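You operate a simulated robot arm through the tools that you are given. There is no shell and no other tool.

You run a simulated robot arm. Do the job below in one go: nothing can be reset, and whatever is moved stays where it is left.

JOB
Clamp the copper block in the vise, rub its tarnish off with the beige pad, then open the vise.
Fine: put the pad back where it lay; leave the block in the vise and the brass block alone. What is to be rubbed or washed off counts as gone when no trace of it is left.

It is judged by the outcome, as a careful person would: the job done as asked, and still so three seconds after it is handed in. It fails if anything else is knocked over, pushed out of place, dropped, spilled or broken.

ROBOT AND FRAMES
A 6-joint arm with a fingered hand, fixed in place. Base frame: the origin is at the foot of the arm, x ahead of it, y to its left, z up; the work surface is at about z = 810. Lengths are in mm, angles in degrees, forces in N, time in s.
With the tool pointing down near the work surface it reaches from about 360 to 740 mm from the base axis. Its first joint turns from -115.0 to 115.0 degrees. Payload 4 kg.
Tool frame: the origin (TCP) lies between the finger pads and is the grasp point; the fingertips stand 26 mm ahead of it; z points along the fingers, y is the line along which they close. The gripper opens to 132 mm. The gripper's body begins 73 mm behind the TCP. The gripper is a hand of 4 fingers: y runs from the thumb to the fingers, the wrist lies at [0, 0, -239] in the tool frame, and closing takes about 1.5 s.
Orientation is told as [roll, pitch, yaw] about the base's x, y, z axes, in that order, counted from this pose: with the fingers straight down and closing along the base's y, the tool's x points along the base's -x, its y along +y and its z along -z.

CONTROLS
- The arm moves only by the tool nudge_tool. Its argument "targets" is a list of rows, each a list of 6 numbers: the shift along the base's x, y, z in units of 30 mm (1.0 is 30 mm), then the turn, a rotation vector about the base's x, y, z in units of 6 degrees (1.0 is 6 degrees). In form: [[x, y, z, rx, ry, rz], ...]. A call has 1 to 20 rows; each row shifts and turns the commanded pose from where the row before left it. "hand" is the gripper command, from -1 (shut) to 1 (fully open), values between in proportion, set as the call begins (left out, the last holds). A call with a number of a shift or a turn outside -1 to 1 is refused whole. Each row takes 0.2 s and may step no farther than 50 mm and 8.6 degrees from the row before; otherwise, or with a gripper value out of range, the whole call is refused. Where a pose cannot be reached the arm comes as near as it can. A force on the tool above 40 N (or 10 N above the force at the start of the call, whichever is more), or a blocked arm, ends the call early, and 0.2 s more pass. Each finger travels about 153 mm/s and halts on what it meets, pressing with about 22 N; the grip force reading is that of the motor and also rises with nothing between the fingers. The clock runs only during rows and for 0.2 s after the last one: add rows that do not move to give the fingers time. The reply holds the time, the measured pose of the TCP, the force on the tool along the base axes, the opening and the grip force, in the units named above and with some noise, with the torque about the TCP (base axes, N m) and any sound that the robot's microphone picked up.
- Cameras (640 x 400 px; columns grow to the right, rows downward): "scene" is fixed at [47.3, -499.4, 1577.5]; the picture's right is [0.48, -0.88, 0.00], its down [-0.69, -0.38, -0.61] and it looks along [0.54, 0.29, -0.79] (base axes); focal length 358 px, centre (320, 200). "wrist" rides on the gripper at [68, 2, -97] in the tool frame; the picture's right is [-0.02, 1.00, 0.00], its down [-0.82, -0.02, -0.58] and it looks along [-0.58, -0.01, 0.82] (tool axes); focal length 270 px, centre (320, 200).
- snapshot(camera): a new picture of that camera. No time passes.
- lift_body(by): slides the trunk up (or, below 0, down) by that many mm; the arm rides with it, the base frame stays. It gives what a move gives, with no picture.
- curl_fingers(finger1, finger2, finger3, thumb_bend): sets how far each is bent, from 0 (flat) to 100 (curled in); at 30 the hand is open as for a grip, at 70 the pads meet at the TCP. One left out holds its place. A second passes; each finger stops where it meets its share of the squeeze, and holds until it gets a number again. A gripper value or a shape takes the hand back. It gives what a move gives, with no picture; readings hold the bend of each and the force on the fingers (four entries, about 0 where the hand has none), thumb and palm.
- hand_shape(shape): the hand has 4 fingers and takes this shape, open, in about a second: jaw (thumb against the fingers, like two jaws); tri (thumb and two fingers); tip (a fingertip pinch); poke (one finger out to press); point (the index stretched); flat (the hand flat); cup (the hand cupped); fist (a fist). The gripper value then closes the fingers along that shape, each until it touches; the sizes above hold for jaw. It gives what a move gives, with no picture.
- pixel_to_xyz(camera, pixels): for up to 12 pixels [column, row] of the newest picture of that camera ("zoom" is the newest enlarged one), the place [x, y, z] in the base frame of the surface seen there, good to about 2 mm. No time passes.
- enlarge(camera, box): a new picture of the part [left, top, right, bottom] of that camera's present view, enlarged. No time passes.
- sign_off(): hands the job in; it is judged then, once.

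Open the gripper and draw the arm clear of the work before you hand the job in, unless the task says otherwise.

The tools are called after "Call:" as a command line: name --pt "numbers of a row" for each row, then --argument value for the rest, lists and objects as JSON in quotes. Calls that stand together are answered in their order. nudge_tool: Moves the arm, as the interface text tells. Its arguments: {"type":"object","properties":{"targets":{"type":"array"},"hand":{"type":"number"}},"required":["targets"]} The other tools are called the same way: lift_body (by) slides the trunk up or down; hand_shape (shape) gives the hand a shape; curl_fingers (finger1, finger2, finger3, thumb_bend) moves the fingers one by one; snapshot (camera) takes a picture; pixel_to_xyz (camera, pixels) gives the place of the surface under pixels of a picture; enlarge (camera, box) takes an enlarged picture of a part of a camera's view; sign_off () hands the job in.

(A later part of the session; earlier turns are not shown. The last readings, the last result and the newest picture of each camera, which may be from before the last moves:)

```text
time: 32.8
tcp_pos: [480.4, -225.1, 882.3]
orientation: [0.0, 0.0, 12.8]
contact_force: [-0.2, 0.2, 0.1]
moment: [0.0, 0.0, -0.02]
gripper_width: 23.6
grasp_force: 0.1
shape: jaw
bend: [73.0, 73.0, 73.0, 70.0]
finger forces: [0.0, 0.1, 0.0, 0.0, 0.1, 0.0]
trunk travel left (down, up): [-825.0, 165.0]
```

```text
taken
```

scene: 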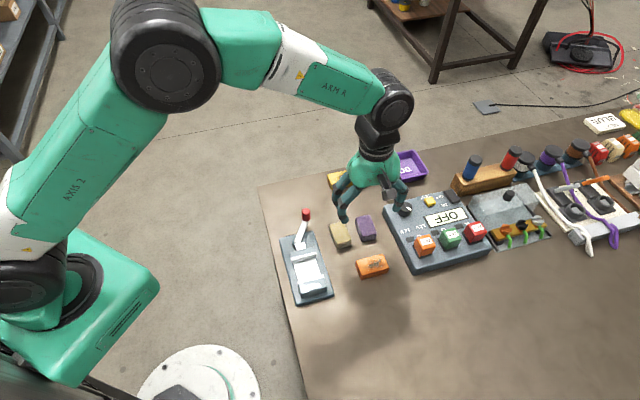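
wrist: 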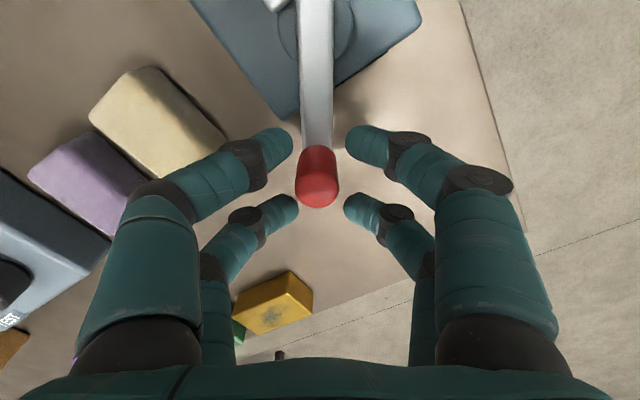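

The knob has ~3 mm slack on each side. I test a counter-clockwise swing (toward +y) by 12° along the arc and watch forces and jaw.

Call:
nudge_tool --pt "-0.059 0.205 0 0 0 1" --pt "-0.08 0.197 0 0 0 1" --pt "0 0 0 0 0 0"

Call:
snapshot --camera "wrist"

Call:
enlarge --camera "scene" --box '[260, 200, 360, 310]'

```text
time: 33.6
tcp_pos: [475.8, -213.7, 883.2]
orientation: [0.0, 0.0, 25.0]
contact_force: [-0.8, -0.3, -0.4]
moment: [0.02, 0.01, 0.0]
gripper_width: 23.5
grasp_force: 0.0
shape: jaw
bend: [73.0, 73.0, 73.0, 70.0]
finger forces: [0.0, 0.0, 0.1, 0.1, 0.0, 0.1]
trunk travel left (down, up): [-825.0, 165.0]
```

```text
taken
```

wrist: 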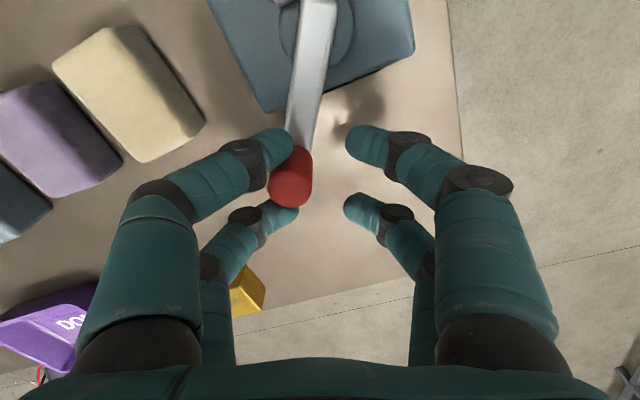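

```text
3.64 times, centred on (310, 255) of scene
```

zoom: 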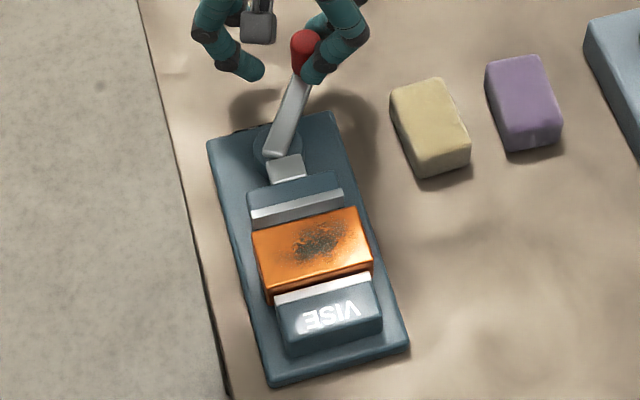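

No real force yet; the knob now touches the -y finger pair. I continue 12° more.

Call:
nudge_tool --pt "-0.1 0.188 0 0 0 1" --pt "-0.119 0.176 0 0 0 1" --pt "0 0 0 0 0 0"

Call:
snapshot --camera "wrist"

Call:
enlarge --camera "scene" --box '[260, 200, 360, 310]'

```text
time: 34.4
tcp_pos: [467.7, -202.7, 884.0]
orientation: [0.0, 0.0, 36.9]
contact_force: [-0.3, -0.3, 0.1]
moment: [0.04, 0.01, -0.02]
gripper_width: 23.2
grasp_force: 0.1
shape: jaw
bend: [73.0, 73.0, 73.0, 70.0]
finger forces: [0.0, 0.0, 0.1, 0.1, 1.2, 0.0]
trunk travel left (down, up): [-825.0, 165.0]
```

```text
taken
```

wrist: 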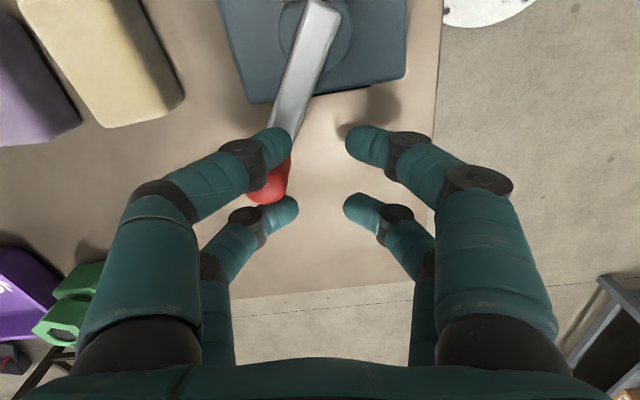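

```text
3.64 times, centred on (310, 255) of scene
```

zoom: 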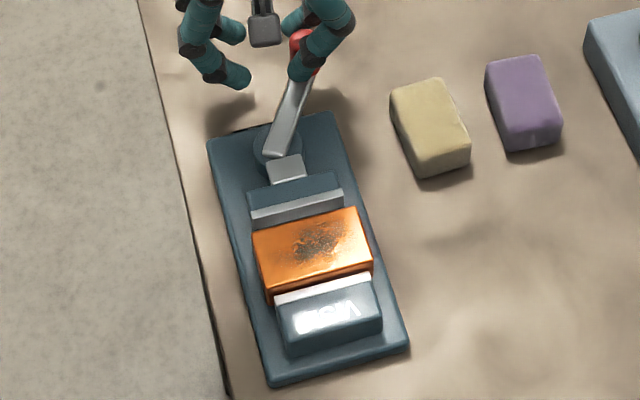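

The lever did not move: the knob slipped between the two -y fingers (gap wider than the knob). I'll back out, rise, and turn the hand -90° so the knob sits in the slot between the two finger pairs, and I can push along the tool's x.

Call:
nudge_tool --pt "0.119 -0.176 0 0 0 -1" --pt "0.1 -0.188 0 0 0 -1" --pt "0.08 -0.197 0 0 0 -1" --pt "0.059 -0.205 0 0 0 -1" --pt "0 0 0 0 0 0" --pt "0 0 0.8 0 0 0" --pt "0 0 0.8 0 0 0" --pt "0 0 0 0 0 0"

Call:
nudge_tool --pt "0 0 0 0 0 -1" --pt "0 0 0 0 0 -1" --pt "0 0 0 0 0 -1" --pt "0 0 0 0 0 -1" --pt "0 0 0 0 0 -1" --pt "0 0 0 0 0 -1" --pt "0 0 0 0 0 -1" --pt "0 0 0 0 0 -1" --pt "0 0 0 0 0 -1" --pt "0 0 0 0 0 -1" --pt "0 0 0 0 0 -1" --pt "0 0 0 0 0 -1" --pt "0 0 0 0 0 -1" --pt "0 0 0 0 0 -1" --pt "0 0 0 0 0 -1" --pt "0 0 0 0 0 0" --pt "0 0 0 0 0 0"

Call:
snapshot --camera "wrist"

Call:
enlarge --camera "scene" --box '[260, 170, 380, 290]'

```text
time: 36.2
tcp_pos: [480.7, -226.5, 930.3]
orientation: [0.1, 0.0, 12.7]
contact_force: [0.4, 0.3, 0.3]
moment: [0.02, -0.01, 0.02]
gripper_width: 23.2
grasp_force: 0.0
shape: jaw
bend: [73.0, 73.0, 73.0, 70.0]
finger forces: [0.1, 0.0, 0.1, 0.1, 0.0, 0.0]
trunk travel left (down, up): [-825.0, 165.0]
```

```text
time: 39.8
tcp_pos: [479.1, -226.0, 930.8]
orientation: [0.0, 0.0, -77.2]
contact_force: [-0.3, 0.3, 0.3]
moment: [0.01, 0.02, 0.04]
gripper_width: 23.3
grasp_force: 0.1
shape: jaw
bend: [73.0, 73.0, 73.0, 70.0]
finger forces: [0.1, 0.0, 0.0, 0.1, 0.0, 0.0]
trunk travel left (down, up): [-825.0, 165.0]
```

```text
taken
```

wrist: 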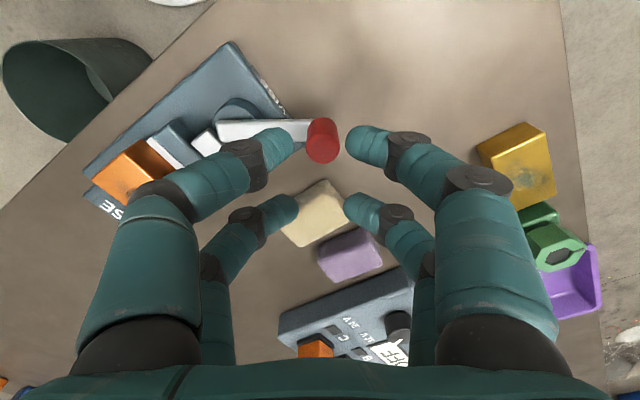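

```text
3.33 times, centred on (320, 230) of scene
```

zoom: 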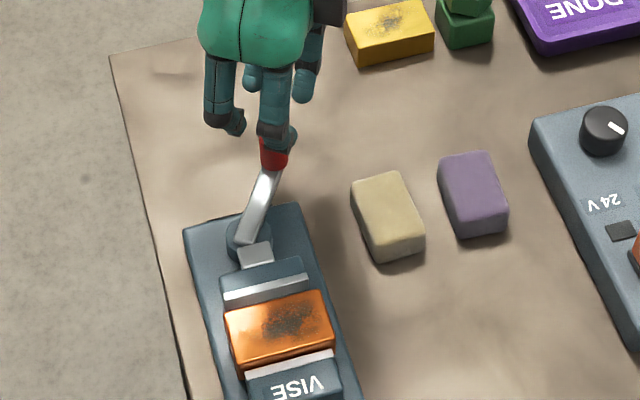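

Fingers are ~14 mm thick with ~21 mm slot: too tight to drop over the knob. Instead I close the hand, so each thumb–finger pair forms a wall, and place it 40 mm behind the knob on its -y side, then descend beside it.

Call:
nudge_tool --pt "0.15 -0.642 0 0 0 0" --pt "0.15 -0.642 0 0 0 0" --pt "0 0 0 0 0 0" --pt "0 0 0 0 0 0" --pt "0 0 0 0 0 0" --hand -1

Call:
nudge_tool --pt "0 0 -0.5 0 0 0" --pt "0 0 -0.5 0 0 0" --pt "0 0 -0.5 0 0 0" --pt "0 0 0 0 0 0"

Call:
snapshot --camera "wrist"

Call:
enlarge --camera "scene" --box '[260, 170, 380, 290]'

```text
time: 41.0
tcp_pos: [488.3, -265.1, 929.4]
orientation: [0.0, 0.0, -77.3]
contact_force: [0.5, -0.2, -0.2]
moment: [-0.02, 0.0, 0.01]
gripper_width: 0.1
grasp_force: 21.8
shape: jaw
bend: [63.0, 64.0, 64.0, 70.0]
finger forces: [0.1, 0.0, 0.1, 0.0, 0.0, 0.0]
trunk travel left (down, up): [-825.0, 165.0]
```

```text
time: 42.0
tcp_pos: [488.4, -265.8, 884.0]
orientation: [0.0, 0.0, -77.2]
contact_force: [0.4, 0.6, 0.3]
moment: [0.0, -0.01, -0.02]
gripper_width: 0.0
grasp_force: 21.9
shape: jaw
bend: [63.0, 64.0, 64.0, 70.0]
finger forces: [0.0, 0.0, 0.1, 0.0, 0.0, 0.1]
trunk travel left (down, up): [-825.0, 165.0]
```

```text
taken
```

wrist: 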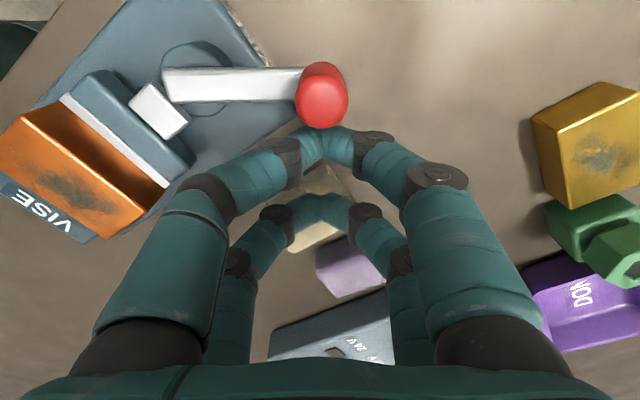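

```text
3.33 times, centred on (320, 230) of scene
```

zoom: 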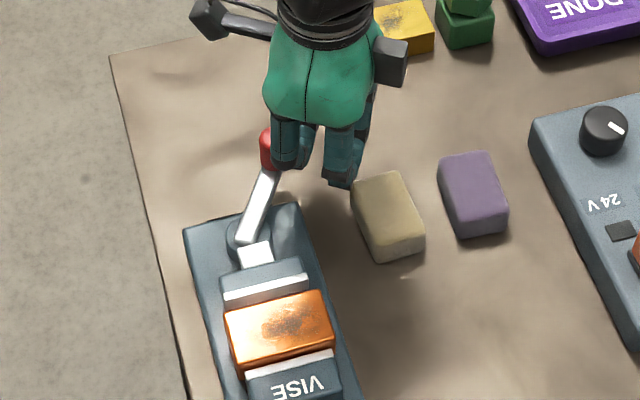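

The front finger pair forms a wall just behind the knob (322,90). I push ccw by rotating rigidly about the pivot, 18° first.

Call:
nudge_tool --pt "0.0775 0.243 0 0 0 1" --pt "0.0517 0.25 0 0 0 1" --pt "0.0253 0.254 0 0 0 1" --pt "0 0 0 0 0 0"

Call:
snapshot --camera "wrist"

Call:
enlarge --camera "scene" --box '[260, 200, 360, 310]'

```text
time: 43.0
tcp_pos: [492.4, -241.2, 885.3]
orientation: [0.1, 0.0, -59.1]
contact_force: [-0.2, 0.3, -0.3]
moment: [0.0, -0.01, 0.01]
gripper_width: 0.2
grasp_force: 22.4
shape: jaw
bend: [63.0, 64.0, 64.0, 70.0]
finger forces: [0.0, 0.0, 0.1, 0.0, 0.1, 0.0]
trunk travel left (down, up): [-825.0, 165.0]
```

```text
taken
```

wrist: 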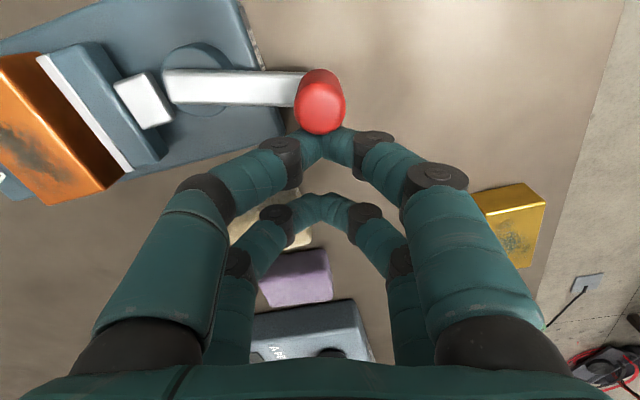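

```text
3.64 times, centred on (310, 255) of scene
```

zoom: 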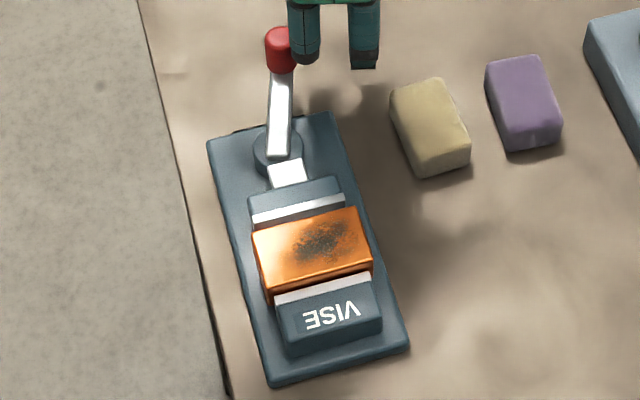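

The lever swings ccw easily and the moving jaw has crept toward the block. I continue 30° along the arc.

Call:
nudge_tool --pt "-0.0015 0.255 0 0 0 1" --pt "-0.0278 0.2534 0 0 0 1" --pt "-0.0543 0.2493 0 0 0 1" --pt "-0.0802 0.2422 0 0 0 1" --pt "-0.105 0.2322 0 0 0 1" --pt "0 0 0 0 0 0"

Call:
snapshot --camera "wrist"

Call:
enlarge --camera "scene" --box '[260, 200, 360, 310]'

```text
time: 44.4
tcp_pos: [484.5, -206.7, 887.3]
orientation: [0.0, -0.1, -29.1]
contact_force: [-0.6, -0.4, 0.4]
moment: [0.01, 0.03, 0.0]
gripper_width: 0.0
grasp_force: 21.5
shape: jaw
bend: [63.0, 64.0, 64.0, 70.0]
finger forces: [0.1, 0.0, 0.1, 0.0, 0.0, 0.0]
trunk travel left (down, up): [-825.0, 165.0]
```

```text
taken
```

wrist: 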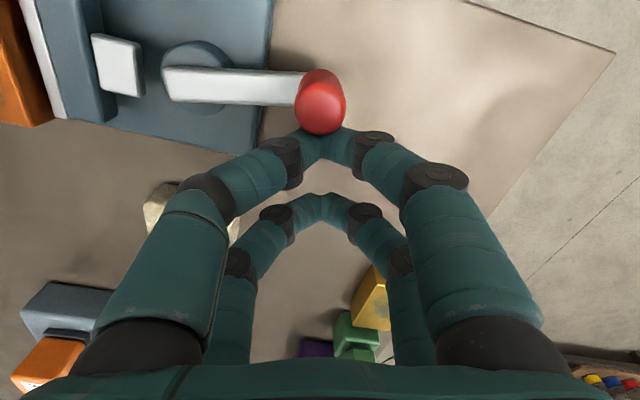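

```text
3.64 times, centred on (310, 255) of scene
```

zoom: 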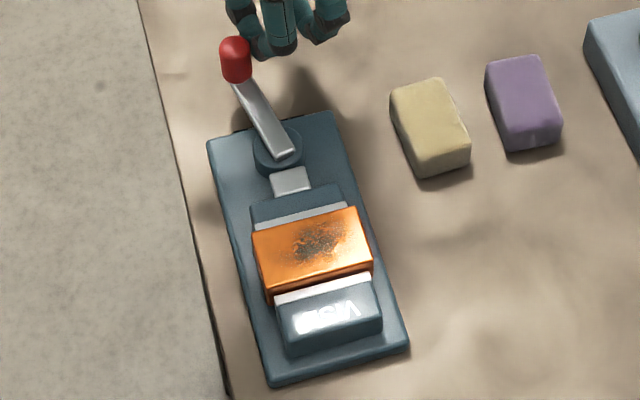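

Jaw is closing toward the block with the ccw swing. I continue 30° more.

Call:
nudge_tool --pt "-0.1287 0.2203 0 0 0 1" --pt "-0.1511 0.2057 0 0 0 1" --pt "-0.1716 0.1886 0 0 0 1" --pt "-0.1906 0.1696 0 0 0 1" --pt "-0.2072 0.1489 0 0 0 1" --pt "0 0 0 0 0 0"

Call:
snapshot --camera "wrist"

Call:
enlarge --camera "scene" --box '[260, 200, 360, 310]'

```text
time: 45.8
tcp_pos: [465.4, -178.7, 887.8]
orientation: [-0.3, -0.5, 0.8]
contact_force: [28.6, -4.7, 3.5]
moment: [-0.06, -0.53, 0.01]
gripper_width: 0.0
grasp_force: 21.7
shape: jaw
bend: [63.0, 64.0, 64.0, 70.0]
finger forces: [0.0, 0.0, 0.1, 0.0, 0.0, 0.1]
trunk travel left (down, up): [-825.0, 165.0]
```

```text
taken
```

wrist: 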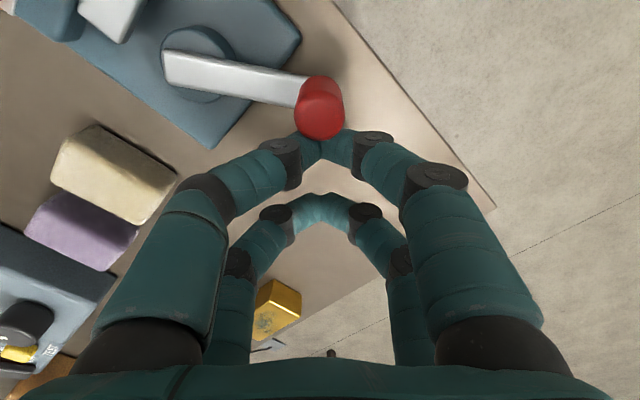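

```text
3.64 times, centred on (310, 255) of scene
```

zoom: 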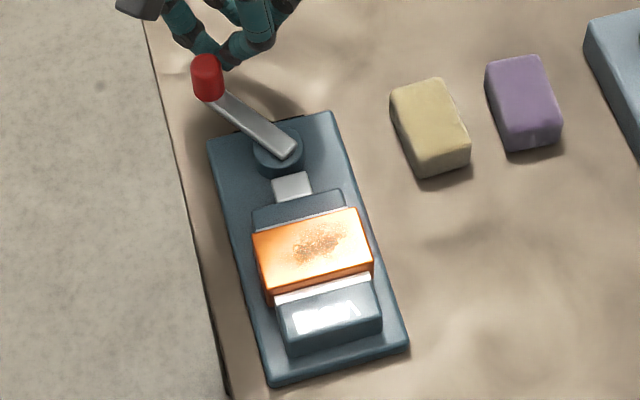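

Resistance rose to 28 N: the jaw probably pinches the block. I look closely at both contact faces.

Call:
enlarge --camera "scene" --box '[285, 235, 335, 290]'

Call:
pixel_to_xyz --camera "wrist" --pixels '[[322, 100], [310, 90], [180, 60]]'

```text
7.27 times, centred on (310, 262) of scene
```

zoom: 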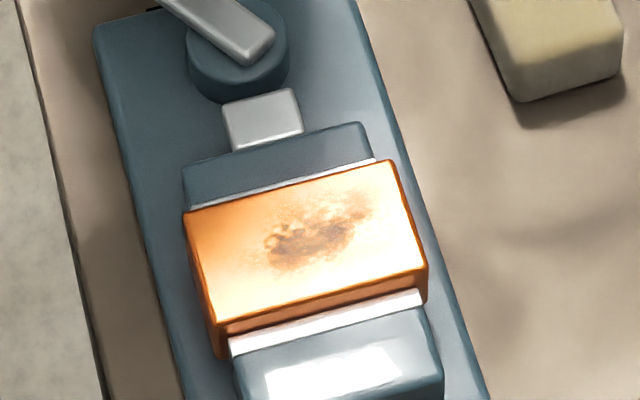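

```text
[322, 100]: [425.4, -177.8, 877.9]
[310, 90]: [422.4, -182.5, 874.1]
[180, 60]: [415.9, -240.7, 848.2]
```

I measure the block's edges and jaw faces in this view to check whether it is pinched.

Call:
pixel_to_xyz --camera "zoom" --pixels '[[190, 212], [388, 165], [426, 265], [222, 322], [300, 172], [300, 190], [330, 310], [330, 320], [320, 298], [280, 180], [250, 345], [405, 300]]'

```text
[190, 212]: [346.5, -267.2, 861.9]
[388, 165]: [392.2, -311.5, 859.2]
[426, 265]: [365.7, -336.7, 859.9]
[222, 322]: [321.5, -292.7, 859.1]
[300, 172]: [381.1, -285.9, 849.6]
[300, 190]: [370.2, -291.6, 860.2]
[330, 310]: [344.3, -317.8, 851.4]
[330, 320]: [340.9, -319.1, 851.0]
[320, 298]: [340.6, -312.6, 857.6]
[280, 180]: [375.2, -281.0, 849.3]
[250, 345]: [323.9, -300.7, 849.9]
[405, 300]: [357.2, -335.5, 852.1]
```

Both faces now touch (near face x+y≈29 vs jaw 29–30), so the block is pinched. I press the lever slightly further (2 mm in -x) to firm up the clamp and watch the force.

Call:
nudge_tool --pt "-0.06 0.005 0 0 0 0.2" --pt "0 0 0 0 0 0"

Call:
snapshot --camera "wrist"

Call:
pixel_to_xyz --camera "wrist" --pixels '[[322, 100], [310, 90], [180, 60]]'

```text
time: 46.4
tcp_pos: [465.4, -177.8, 886.1]
orientation: [-0.5, -0.7, 2.1]
contact_force: [36.9, -1.1, 8.5]
moment: [0.0, -0.59, -0.09]
gripper_width: 0.0
grasp_force: 21.9
shape: jaw
bend: [64.0, 64.0, 64.0, 70.0]
finger forces: [0.1, 0.0, 0.0, 0.0, 0.0, 0.0]
trunk travel left (down, up): [-825.0, 165.0]
```

```text
taken
```

wrist: 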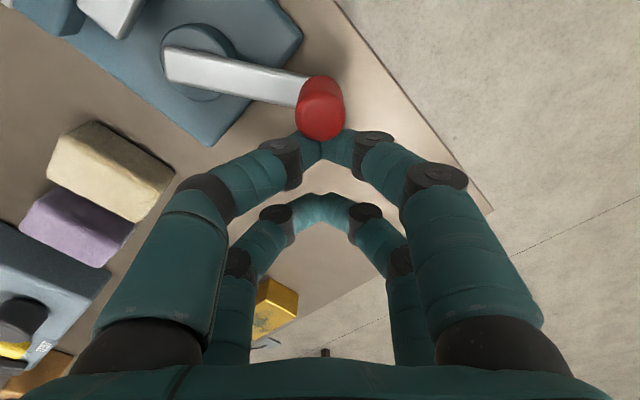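

```text
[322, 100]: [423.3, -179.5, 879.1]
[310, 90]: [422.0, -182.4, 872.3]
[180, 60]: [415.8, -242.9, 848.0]
```

The lever is at a firm stop (37 N, no movement). I back the hand off in +x and check that the lever and jaw stay put.

Call:
nudge_tool --pt "0.15 0 0 0 0 -0.2" --pt "0.3 0 0 0 0 0" --pt "0.4 0 0.2 0 0 0" --pt "0.3 0 0.8 0 0 0" --pt "0 0 0.8 0 0 0" --pt "0 0 0.8 0 0 0" --pt "0 0 0 0 0 0"

Call:
enlarge --camera "scene" --box '[260, 200, 360, 310]'

Call:
snapshot --camera "wrist"

```text
time: 48.0
tcp_pos: [493.7, -179.4, 964.1]
orientation: [0.0, 0.1, 0.7]
contact_force: [0.9, 0.2, -0.2]
moment: [-0.02, -0.03, -0.01]
gripper_width: 0.2
grasp_force: 22.1
shape: jaw
bend: [64.0, 64.0, 64.0, 70.0]
finger forces: [0.0, 0.0, 0.1, 0.1, 0.1, 0.0]
trunk travel left (down, up): [-825.0, 165.0]
```

```text
3.64 times, centred on (310, 255) of scene
```

zoom: 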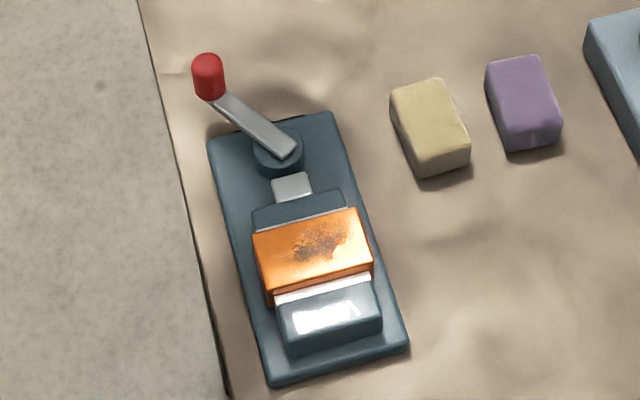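

```text
taken
```

wrist: 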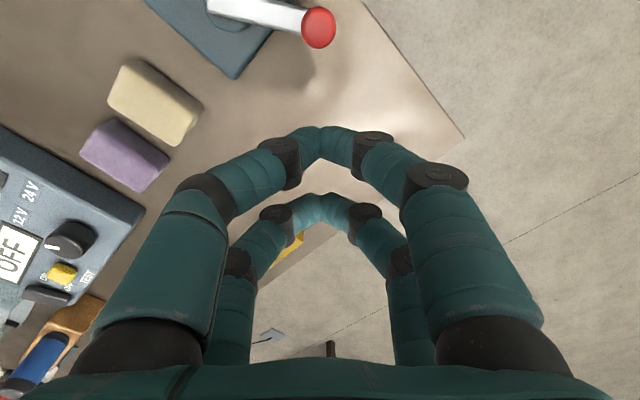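

The lever stays put, so the block is clamped. Now to the beige pad at about (485,-320): I move over it, turning to yaw -135 and opening the hand to ~72 mm.

Call:
nudge_tool --pt "-0.013 -0.233 0.06 0 0 -1" --pt "-0.013 -0.233 0.06 0 0 -1" --pt "-0.013 -0.233 0.06 0 0 -1" --pt "-0.013 -0.233 0.06 0 0 -1" --pt "-0.013 -0.233 0.06 0 0 -1" --pt "-0.013 -0.233 0.06 0 0 -1" --pt "-0.013 -0.233 0.06 0 0 -1" --pt "-0.013 -0.233 0.06 0 0 -1" --pt "-0.013 -0.233 0.06 0 0 -1" --pt "-0.013 -0.233 0.06 0 0 -1" --pt "-0.013 -0.233 0.06 0 0 -1" --pt "-0.013 -0.233 0.06 0 0 -1" --pt "-0.013 -0.233 0.06 0 0 -1" --pt "-0.013 -0.233 0.06 0 0 -1" --pt "-0.013 -0.233 0.06 0 0 -1" --pt "-0.013 -0.233 0.06 0 0 -1" --pt "-0.013 -0.233 0.06 0 0 -1" --pt "-0.013 -0.233 0.06 0 0 -1" --pt "-0.013 -0.233 0.06 0 0 -1" --pt "-0.013 -0.233 0.06 0 0 -1" --hand 0.1

Call:
nudge_tool --pt "0 0 0 0 0 -1" --pt "0 0 0 0 0 -1" --pt "0 0 0 0 0 -0.6" --pt "0 0 0 0 0 0" --pt "0 0 0 0 0 0"

Call:
snapshot --camera "wrist"

```text
time: 52.2
tcp_pos: [485.2, -317.5, 999.9]
orientation: [0.0, 0.1, -119.3]
contact_force: [0.4, 0.7, 0.1]
moment: [-0.03, 0.0, 0.01]
gripper_width: 72.0
grasp_force: 0.1
shape: jaw
bend: [72.0, 72.0, 72.0, 70.0]
finger forces: [0.1, 0.0, 0.0, 0.0, 0.0, 0.0]
trunk travel left (down, up): [-825.0, 165.0]
```

```text
time: 53.4
tcp_pos: [484.2, -316.8, 1000.6]
orientation: [0.1, 0.0, -134.8]
contact_force: [0.0, -0.2, -0.4]
moment: [-0.01, -0.02, -0.03]
gripper_width: 72.0
grasp_force: 0.0
shape: jaw
bend: [72.0, 72.0, 72.0, 70.0]
finger forces: [0.0, 0.0, 0.0, 0.0, 0.0, 0.0]
trunk travel left (down, up): [-825.0, 165.0]
```

```text
taken
```

wrist: 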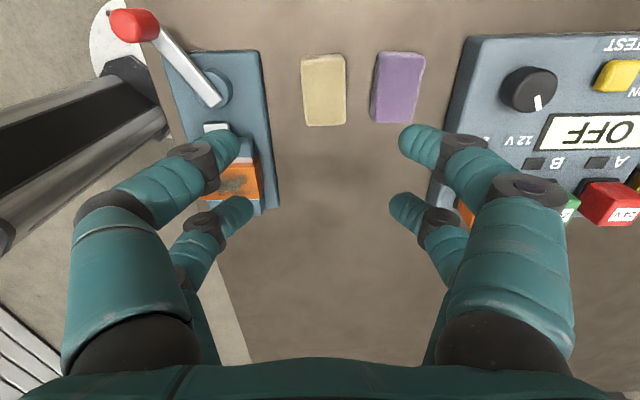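

Yaw -135 is fine here. I enlarge the beige pad (324,90) and measure its corners for placement later.

Call:
enlarge --camera "wrist" --box '[250, 30, 450, 150]'

```text
3.20 times, centred on (350, 90) of wrist
```

zoom: 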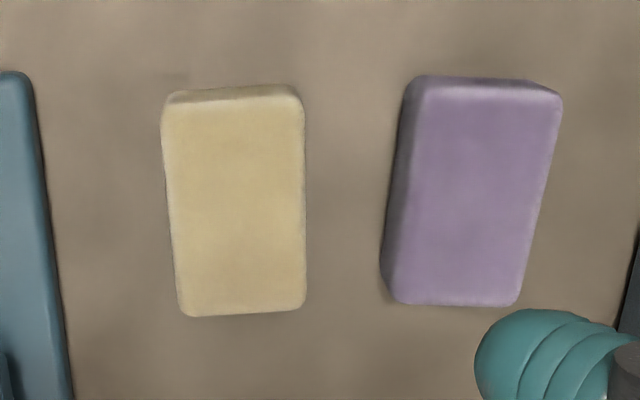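

Call:
pixel_to_xyz --camera "zoom" --pixels '[[168, 110], [298, 102], [300, 305], [185, 310], [235, 205], [170, 210], [300, 205], [240, 106], [240, 308], [395, 200], [388, 290], [412, 90]]'

```text
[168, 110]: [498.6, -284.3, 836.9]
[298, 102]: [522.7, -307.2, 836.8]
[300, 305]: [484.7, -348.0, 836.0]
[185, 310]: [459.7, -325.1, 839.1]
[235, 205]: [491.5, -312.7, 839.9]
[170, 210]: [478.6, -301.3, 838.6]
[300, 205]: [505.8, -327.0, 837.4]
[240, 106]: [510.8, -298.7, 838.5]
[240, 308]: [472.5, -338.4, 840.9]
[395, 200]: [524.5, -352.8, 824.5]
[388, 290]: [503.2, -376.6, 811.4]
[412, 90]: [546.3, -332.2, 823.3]
```

Pad centre ≈ (491.6,-316.3), long axis at ~46.5°, 35 mm wide, 33 mm from the purple one. I align (+1.5°), narrow the hand to 56 mm and descend to z≈870.

Call:
nudge_tool --pt "0.23 0.03 0 0 0 0.25" --pt "0 0 -0.87 0 0 0" --pt "0 0 -0.87 0 0 0" --pt "0 0 -0.87 0 0 0" --pt "0 0 -0.87 0 0 0" --pt "0 0 -0.87 0 0 0" --pt "0 0 0 0 0 0" --pt "0 0 0 0 0 0" --hand -0.15

Call:
snapshot --camera "wrist"

```text
time: 55.2
tcp_pos: [491.9, -313.5, 868.0]
orientation: [0.0, 0.0, -133.3]
contact_force: [0.1, -0.6, -0.9]
moment: [-0.04, -0.02, 0.02]
gripper_width: 56.6
grasp_force: 0.1
shape: jaw
bend: [73.0, 73.0, 73.0, 70.0]
finger forces: [0.0, 0.0, 0.0, 0.0, 0.1, 0.1]
trunk travel left (down, up): [-825.0, 165.0]
```

```text
taken
```

wrist: 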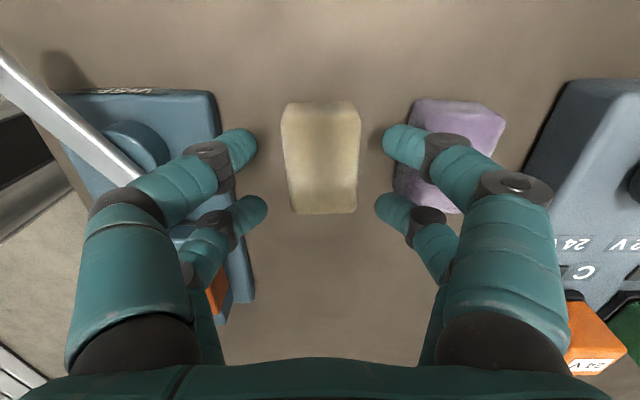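

I check the right finger's clearance to the purple pad and the left finger's to the vise base.

Call:
pixel_to_xyz --camera "wrist" --pixels '[[390, 140], [410, 150], [425, 155], [465, 140], [380, 205], [405, 215], [425, 205], [415, 120], [405, 180], [290, 115], [352, 112], [322, 160]]'

Call:
pixel_to_xyz --camera "wrist" --pixels '[[290, 205], [352, 205], [250, 145], [225, 155], [190, 145], [245, 215], [215, 215], [212, 100], [283, 120], [360, 118], [320, 108], [322, 208]]'

```text
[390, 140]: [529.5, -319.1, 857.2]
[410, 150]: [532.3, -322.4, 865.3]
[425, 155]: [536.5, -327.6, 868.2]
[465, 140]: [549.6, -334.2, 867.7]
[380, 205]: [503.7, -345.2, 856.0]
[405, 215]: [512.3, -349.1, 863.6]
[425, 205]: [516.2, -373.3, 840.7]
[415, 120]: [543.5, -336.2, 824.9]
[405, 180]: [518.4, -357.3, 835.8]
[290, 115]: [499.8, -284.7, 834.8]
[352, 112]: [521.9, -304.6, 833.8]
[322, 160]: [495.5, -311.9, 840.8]
```

```text
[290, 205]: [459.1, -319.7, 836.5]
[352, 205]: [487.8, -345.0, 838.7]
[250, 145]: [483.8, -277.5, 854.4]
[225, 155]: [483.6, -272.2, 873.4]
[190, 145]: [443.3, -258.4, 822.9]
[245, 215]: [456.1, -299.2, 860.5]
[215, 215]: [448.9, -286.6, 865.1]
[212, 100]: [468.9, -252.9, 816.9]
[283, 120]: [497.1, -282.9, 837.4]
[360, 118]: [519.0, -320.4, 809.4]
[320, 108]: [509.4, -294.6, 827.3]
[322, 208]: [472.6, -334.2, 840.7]
```

The pad is well centred, but at full depth the right knuckle would come over the purple pad's edge (x−y ≈ 884 vs 877). I narrow to ~46 mm and descend only to z≈854, where the knuckle stays above it.

Call:
nudge_tool --pt "0 0 0 0 0 0" --pt "0 0 -0.23 0 0 0" --pt "0 0 -0.23 0 0 0" --pt "0 0 0 0 0 0" --pt "0 0 0 0 0 0" --hand -0.3

Call:
snapshot --camera "wrist"

Call:
enlarge --camera "scene" --box '[300, 180, 400, 280]'

```text
time: 56.4
tcp_pos: [492.7, -315.8, 853.9]
orientation: [0.0, 0.0, -133.3]
contact_force: [0.0, -0.5, -0.5]
moment: [0.03, 0.02, 0.01]
gripper_width: 46.7
grasp_force: 0.1
shape: jaw
bend: [73.0, 73.0, 73.0, 70.0]
finger forces: [0.0, 0.0, 0.1, 0.1, 0.1, 0.0]
trunk travel left (down, up): [-825.0, 165.0]
```

```text
taken
```

wrist: 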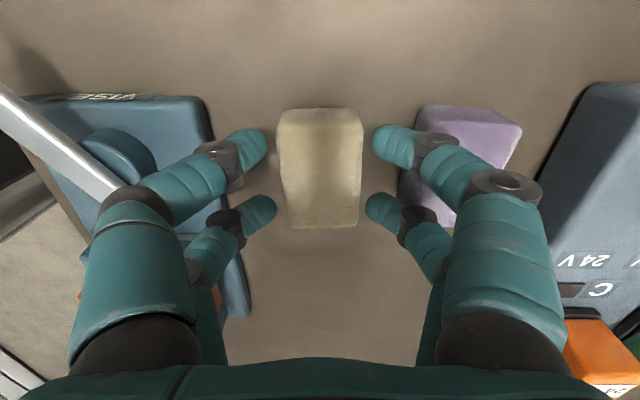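

```text
4.00 times, centred on (350, 230) of scene
```

zoom: 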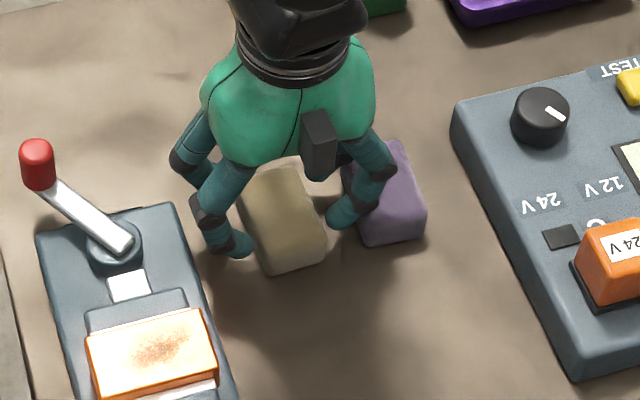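

Centred (pad columns 278–363, fingers 268 and 372). I narrow a bit more and go 5 mm lower for a deeper grip.

Call:
nudge_tool --pt "0 0 0 0 0 0" --pt "0 0 -0.17 0 0 0" --pt "0 0 0 0 0 0" --pt "0 0 0 0 0 0" --hand -0.38

Call:
nudge_tool --pt "0 0 0 0 0 0" --pt "0 0 0 0 0 0" --pt "0 0 0 0 0 0" --pt "0 0 0 0 0 0" --pt "0 0 0 0 0 0" --pt "0 0 0 0 0 0" --hand -1

Call:
snapshot --camera "wrist"

Call:
pixel_to_xyz --camera "wrist" --pixels '[[320, 170]]'

```text
time: 57.4
tcp_pos: [493.2, -314.6, 850.2]
orientation: [0.0, -0.1, -133.3]
contact_force: [0.7, 0.1, 0.2]
moment: [0.0, -0.01, -0.03]
gripper_width: 41.5
grasp_force: 0.1
shape: jaw
bend: [73.0, 73.0, 73.0, 70.0]
finger forces: [0.0, 0.1, 0.1, 0.0, 0.0, 0.0]
trunk travel left (down, up): [-825.0, 165.0]
```

```text
time: 58.8
tcp_pos: [492.3, -315.5, 851.5]
orientation: [0.0, -0.1, -133.2]
contact_force: [0.2, -0.6, 0.6]
moment: [0.02, -0.02, -0.02]
gripper_width: 33.7
grasp_force: 22.4
shape: jaw
bend: [74.0, 74.0, 74.0, 70.0]
finger forces: [19.9, 20.0, 19.6, 0.1, 20.2, 0.1]
trunk travel left (down, up): [-825.0, 165.0]
```

```text
taken
```

wrist: 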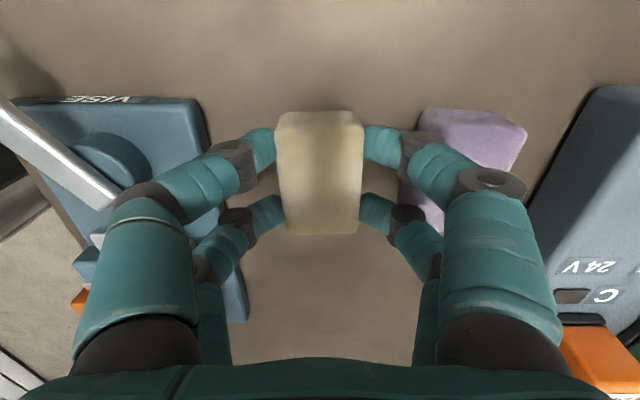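

```text
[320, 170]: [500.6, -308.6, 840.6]
```

The pad is held firmly (33.7 mm). Pick pose noted: TCP ≈ (492.7,-315.2,850.5), yaw -133.3. I lift it 90 mm and carry it over the copper block at ≈ (356.5,-302).

Call:
nudge_tool --pt "0 0 0.4 0 0 0" --pt "0 0 0.6 0 0 0" --pt "0 0 1 0 0 0" --pt "0 0 1 0 0 0" --pt "-0.758 0.073 0 0 0 0" --pt "-0.758 0.073 0 0 0 0" --pt "-0.758 0.073 0 0 0 0" --pt "-0.758 0.073 0 0 0 0" --pt "-0.758 0.073 0 0 0 0" --pt "-0.758 0.073 0 0 0 0" --pt "0 0 0 0 0 0" --pt "0 0 0 0 0 0"

Call:
snapshot --camera "wrist"

Call:
enlarge --camera "scene" --box '[260, 190, 380, 310]'

```text
time: 61.4
tcp_pos: [353.7, -301.0, 939.6]
orientation: [-0.1, 0.0, -133.3]
contact_force: [-0.4, -0.8, -0.1]
moment: [0.01, 0.01, -0.03]
gripper_width: 33.9
grasp_force: 22.2
shape: jaw
bend: [74.0, 74.0, 74.0, 70.0]
finger forces: [19.9, 20.1, 19.6, 0.0, 20.4, 0.0]
trunk travel left (down, up): [-825.0, 165.0]
```

```text
taken
```

wrist: 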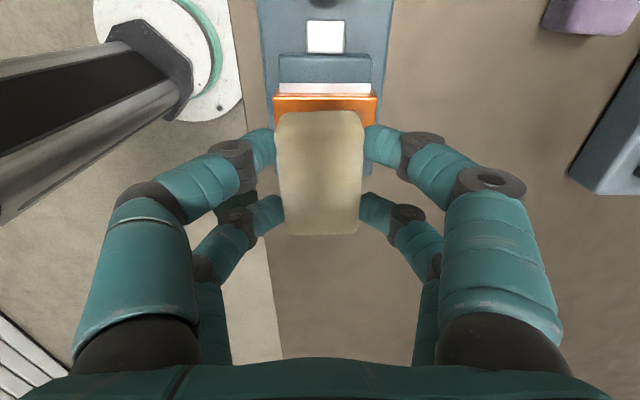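

```text
3.33 times, centred on (320, 250) of scene
```

zoom: 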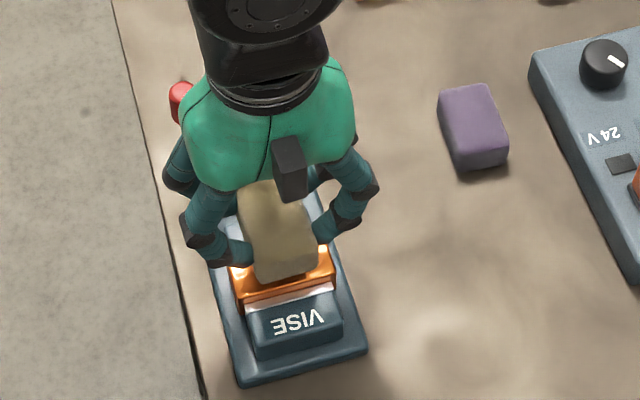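

The pad is over the copper block. I descend to about 3 mm above it, then touch gently.

Call:
nudge_tool --pt "0.06 0 -0.4 0 0 0" --pt "0 0 -0.4 0 0 0" --pt "0 0 -0.35 0 0 0" --pt "0 0 -0.1 0 0 0" --pt "0 0 0 0 0 0"

Call:
nudge_tool --pt "0 0 -0.04 0 0 0" --pt "0 0 0 0 0 0"

```text
time: 62.6
tcp_pos: [357.0, -302.1, 903.9]
orientation: [0.0, 0.0, -133.3]
contact_force: [0.5, -0.4, -1.2]
moment: [-0.02, -0.01, 0.0]
gripper_width: 34.0
grasp_force: 21.9
shape: jaw
bend: [74.0, 74.0, 74.0, 70.0]
finger forces: [19.9, 19.9, 19.6, 0.0, 20.1, 0.0]
trunk travel left (down, up): [-825.0, 165.0]
```

```text
time: 63.2
tcp_pos: [356.2, -303.1, 901.9]
orientation: [0.0, 0.0, -133.3]
contact_force: [-0.6, 0.5, -0.8]
moment: [0.0, 0.03, -0.01]
gripper_width: 34.0
grasp_force: 22.1
shape: jaw
bend: [74.0, 74.0, 74.0, 70.0]
finger forces: [19.9, 19.9, 19.7, 0.0, 20.1, 0.1]
trunk travel left (down, up): [-825.0, 165.0]
```

No contact yet; I keep lowering in 1 mm steps.

Call:
nudge_tool --pt "0 0 -0.035 0 0 0" --pt "0 0 -0.035 0 0 0" --pt "0 0 0 0 0 0"

Call:
nudge_tool --pt "0 0 -0.03 0 0 0" --pt "0 0 0 0 0 0"

```text
time: 64.0
tcp_pos: [355.8, -302.9, 899.7]
orientation: [0.1, 0.0, -133.3]
contact_force: [1.3, -0.7, 5.7]
moment: [0.03, -0.01, -0.01]
gripper_width: 33.5
grasp_force: 21.2
shape: jaw
bend: [74.0, 74.0, 74.0, 70.0]
finger forces: [20.6, 20.5, 19.8, 0.0, 20.7, 0.0]
trunk travel left (down, up): [-825.0, 165.0]
```

```text
time: 64.6
tcp_pos: [355.7, -302.0, 899.1]
orientation: [0.1, 0.0, -133.4]
contact_force: [-0.8, -1.8, 8.7]
moment: [0.03, 0.02, 0.02]
gripper_width: 33.9
grasp_force: 22.2
shape: jaw
bend: [74.0, 74.0, 74.0, 70.0]
finger forces: [20.7, 20.5, 20.4, 0.0, 21.2, 0.0]
trunk travel left (down, up): [-825.0, 165.0]
```

Contact at ~9 N. I rub back and forth along the block's length (±18 mm).

Call:
nudge_tool --pt "0.2 -0.2 0 0 0 0" --pt "0.2 -0.2 0 0 0 0" --pt "-0.2 0.2 0 0 0 0" --pt "-0.2 0.2 0 0 0 0" --pt "-0.2 0.2 0 0 0 0" --pt "-0.2 0.2 0 0 0 0" --pt "0.2 -0.2 0 0 0 0" --pt "0.2 -0.2 0 0 0 0" --pt "0.2 -0.2 0 0 0 0" --pt "0.2 -0.2 0 0 0 0" --pt "-0.2 0.2 0 0 0 0" --pt "-0.2 0.2 0 0 0 0" --pt "-0.2 0.2 0 0 0 0" --pt "-0.2 0.2 0 0 0 0" --pt "0.2 -0.2 0 0 0 0" --pt "0.2 -0.2 0 0 0 0"

Call:
snapshot --camera "wrist"

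Call:
enlarge --camera "scene" --box '[260, 190, 380, 310]'

```text
time: 68.0
tcp_pos: [357.0, -304.5, 900.0]
orientation: [0.1, 0.0, -133.3]
contact_force: [0.2, 0.9, 0.3]
moment: [0.02, 0.02, 0.0]
gripper_width: 34.1
grasp_force: 23.1
shape: jaw
bend: [74.0, 74.0, 74.0, 70.0]
finger forces: [21.5, 21.2, 21.0, 0.1, 21.6, 0.0]
trunk travel left (down, up): [-825.0, 165.0]
```

```text
taken
```

wrist: 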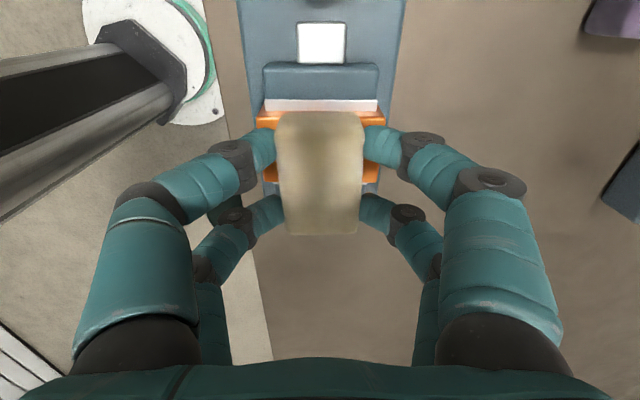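

```text
3.33 times, centred on (320, 250) of scene
```

zoom: 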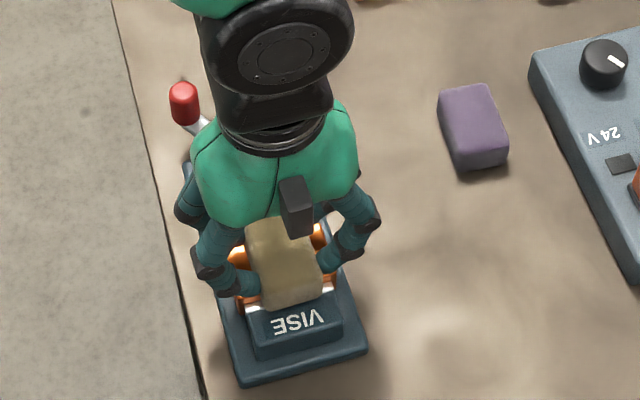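

Vertical force has dropped to ~0, so the pad may have slid a little in the fingers. I lift and shift aside to look at the block.

Call:
nudge_tool --pt "0 0 0.5 0 0 0" --pt "0 0 0.8 0 0 0" --pt "0.4 0.4 0.5 0 0 0" --pt "0.7 0.7 0 0 0 0" --pt "0.7 0.7 0 0 0 0" --pt "0 0 0 0 0 0"

Call:
enlarge --camera "scene" --box '[270, 220, 370, 310]'

Call:
snapshot --camera "wrist"

```text
time: 69.4
tcp_pos: [409.0, -248.8, 953.0]
orientation: [0.0, 0.0, -133.3]
contact_force: [-0.7, 1.1, -0.4]
moment: [-0.02, -0.01, 0.03]
gripper_width: 34.1
grasp_force: 21.8
shape: jaw
bend: [74.0, 74.0, 74.0, 70.0]
finger forces: [21.3, 21.0, 20.9, 0.0, 21.6, 0.0]
trunk travel left (down, up): [-825.0, 165.0]
```

```text
4.44 times, centred on (320, 265) of scene
```

zoom: 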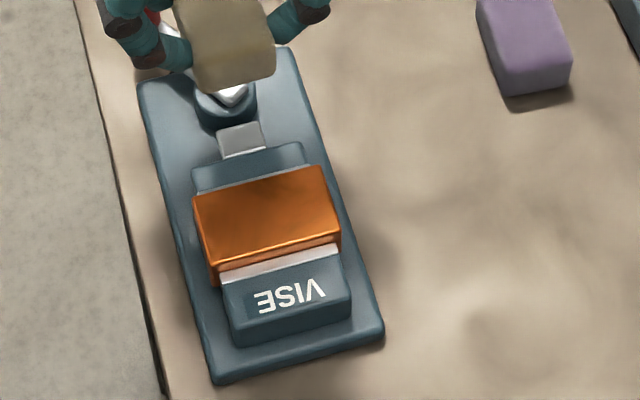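

```text
taken
```

wrist: 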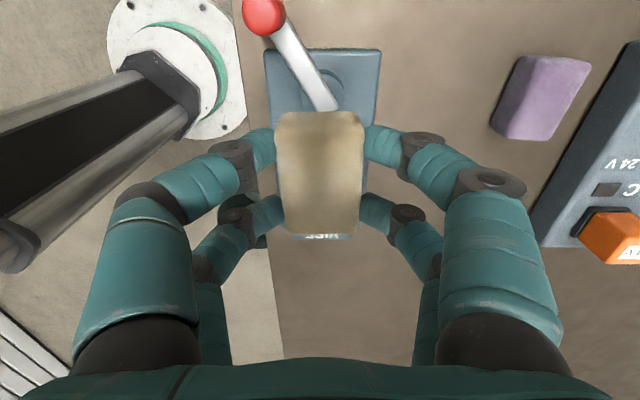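

The tarnish seems gone in the scene view. I zoom in further to check for any trace left.

Call:
enlarge --camera "scene" --box '[295, 252, 340, 290]'

```text
10.53 times, centred on (318, 271) of scene
```

zoom: 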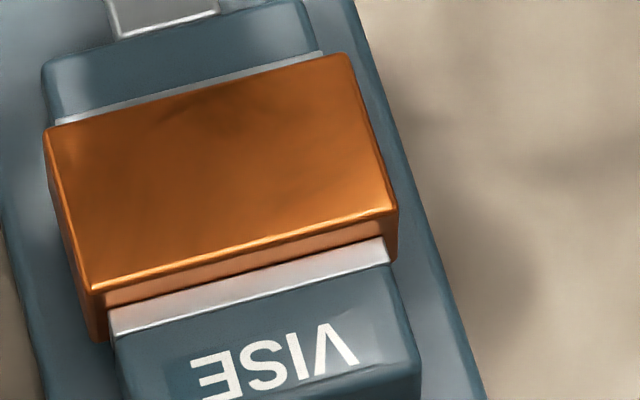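

It looks clean but shaded by the hand; I move toward the pad's home (still holding it high) to see the block in full light.

Call:
nudge_tool --pt "0.698 -0.553 0 0 0 0" --pt "0.698 -0.553 0 0 0 0" --pt "0.698 -0.553 0 0 0 0" --pt "0.698 -0.553 0 0 0 0" --pt "0 0 0 0 0 0" --pt "0 0 0 0 0 0"

Call:
enlarge --camera "scene" --box '[295, 252, 340, 290]'

Call:
snapshot --camera "wrist"

```text
time: 70.8
tcp_pos: [495.9, -315.6, 953.8]
orientation: [0.1, 0.0, -133.3]
contact_force: [-0.6, 0.4, 0.4]
moment: [-0.01, -0.02, 0.0]
gripper_width: 34.1
grasp_force: 22.0
shape: jaw
bend: [74.0, 74.0, 74.0, 70.0]
finger forces: [21.3, 21.0, 20.9, 0.0, 21.4, 0.1]
trunk travel left (down, up): [-825.0, 165.0]
```

```text
10.53 times, centred on (318, 271) of scene
```

zoom: 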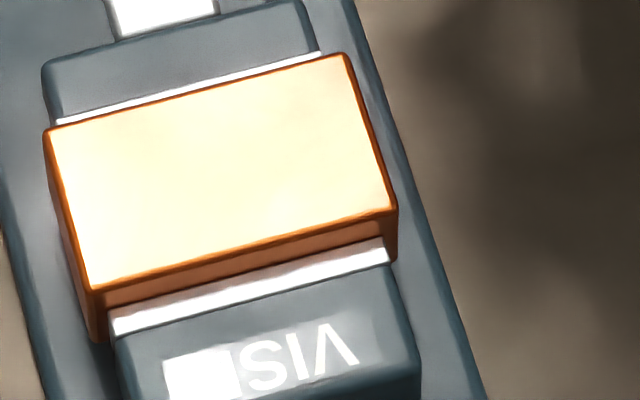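

```text
taken
```

wrist: 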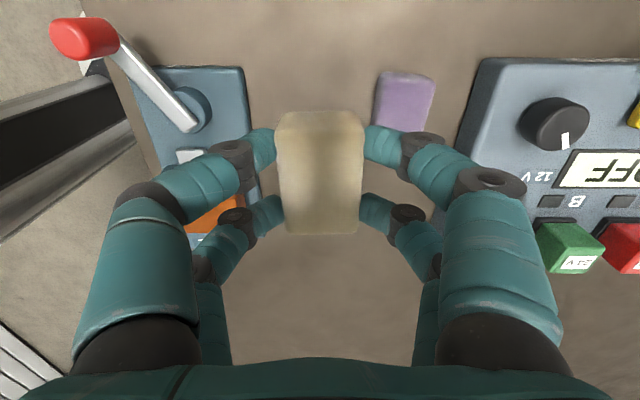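

It appears clean but glare hides detail. I view it with the wrist camera from the other side, by moving the TCP past the block toward (316,-342).

Call:
nudge_tool --pt "-0.742 -0.11 0 0 0 0" --pt "-0.742 -0.11 0 0 0 0" --pt "-0.742 -0.11 0 0 0 0" --pt "-0.742 -0.11 0 0 0 0" --pt "-0.742 -0.11 0 0 0 0" --pt "-0.742 -0.11 0 0 0 0" --pt "-0.742 -0.11 0 0 0 0" --pt "-0.742 -0.11 0 0 0 0" --pt "0 0 0 0 0 0"

Call:
snapshot --camera "wrist"

Call:
enlarge --camera "wrist" --box '[260, 20, 380, 110]'

```text
time: 72.8
tcp_pos: [315.9, -340.1, 953.8]
orientation: [0.0, 0.0, -133.3]
contact_force: [0.0, -0.5, -0.4]
moment: [0.02, -0.02, -0.03]
gripper_width: 33.9
grasp_force: 22.3
shape: jaw
bend: [74.0, 74.0, 74.0, 70.0]
finger forces: [21.1, 20.9, 20.8, 0.0, 21.3, 0.0]
trunk travel left (down, up): [-825.0, 165.0]
```

```text
taken
```

wrist: 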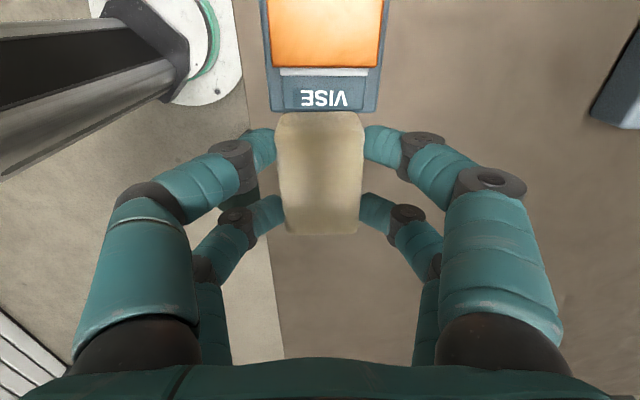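

```text
4.44 times, centred on (320, 65) of wrist
```

zoom: 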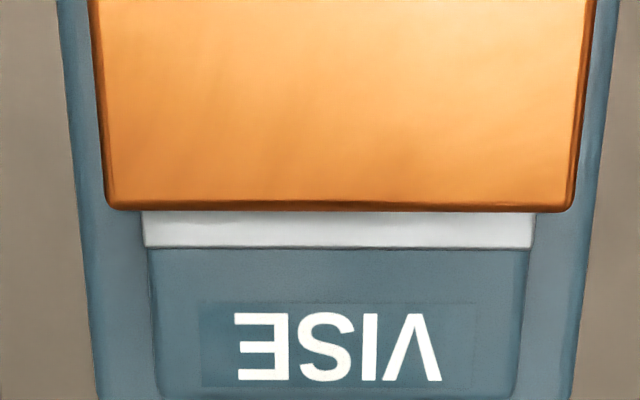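

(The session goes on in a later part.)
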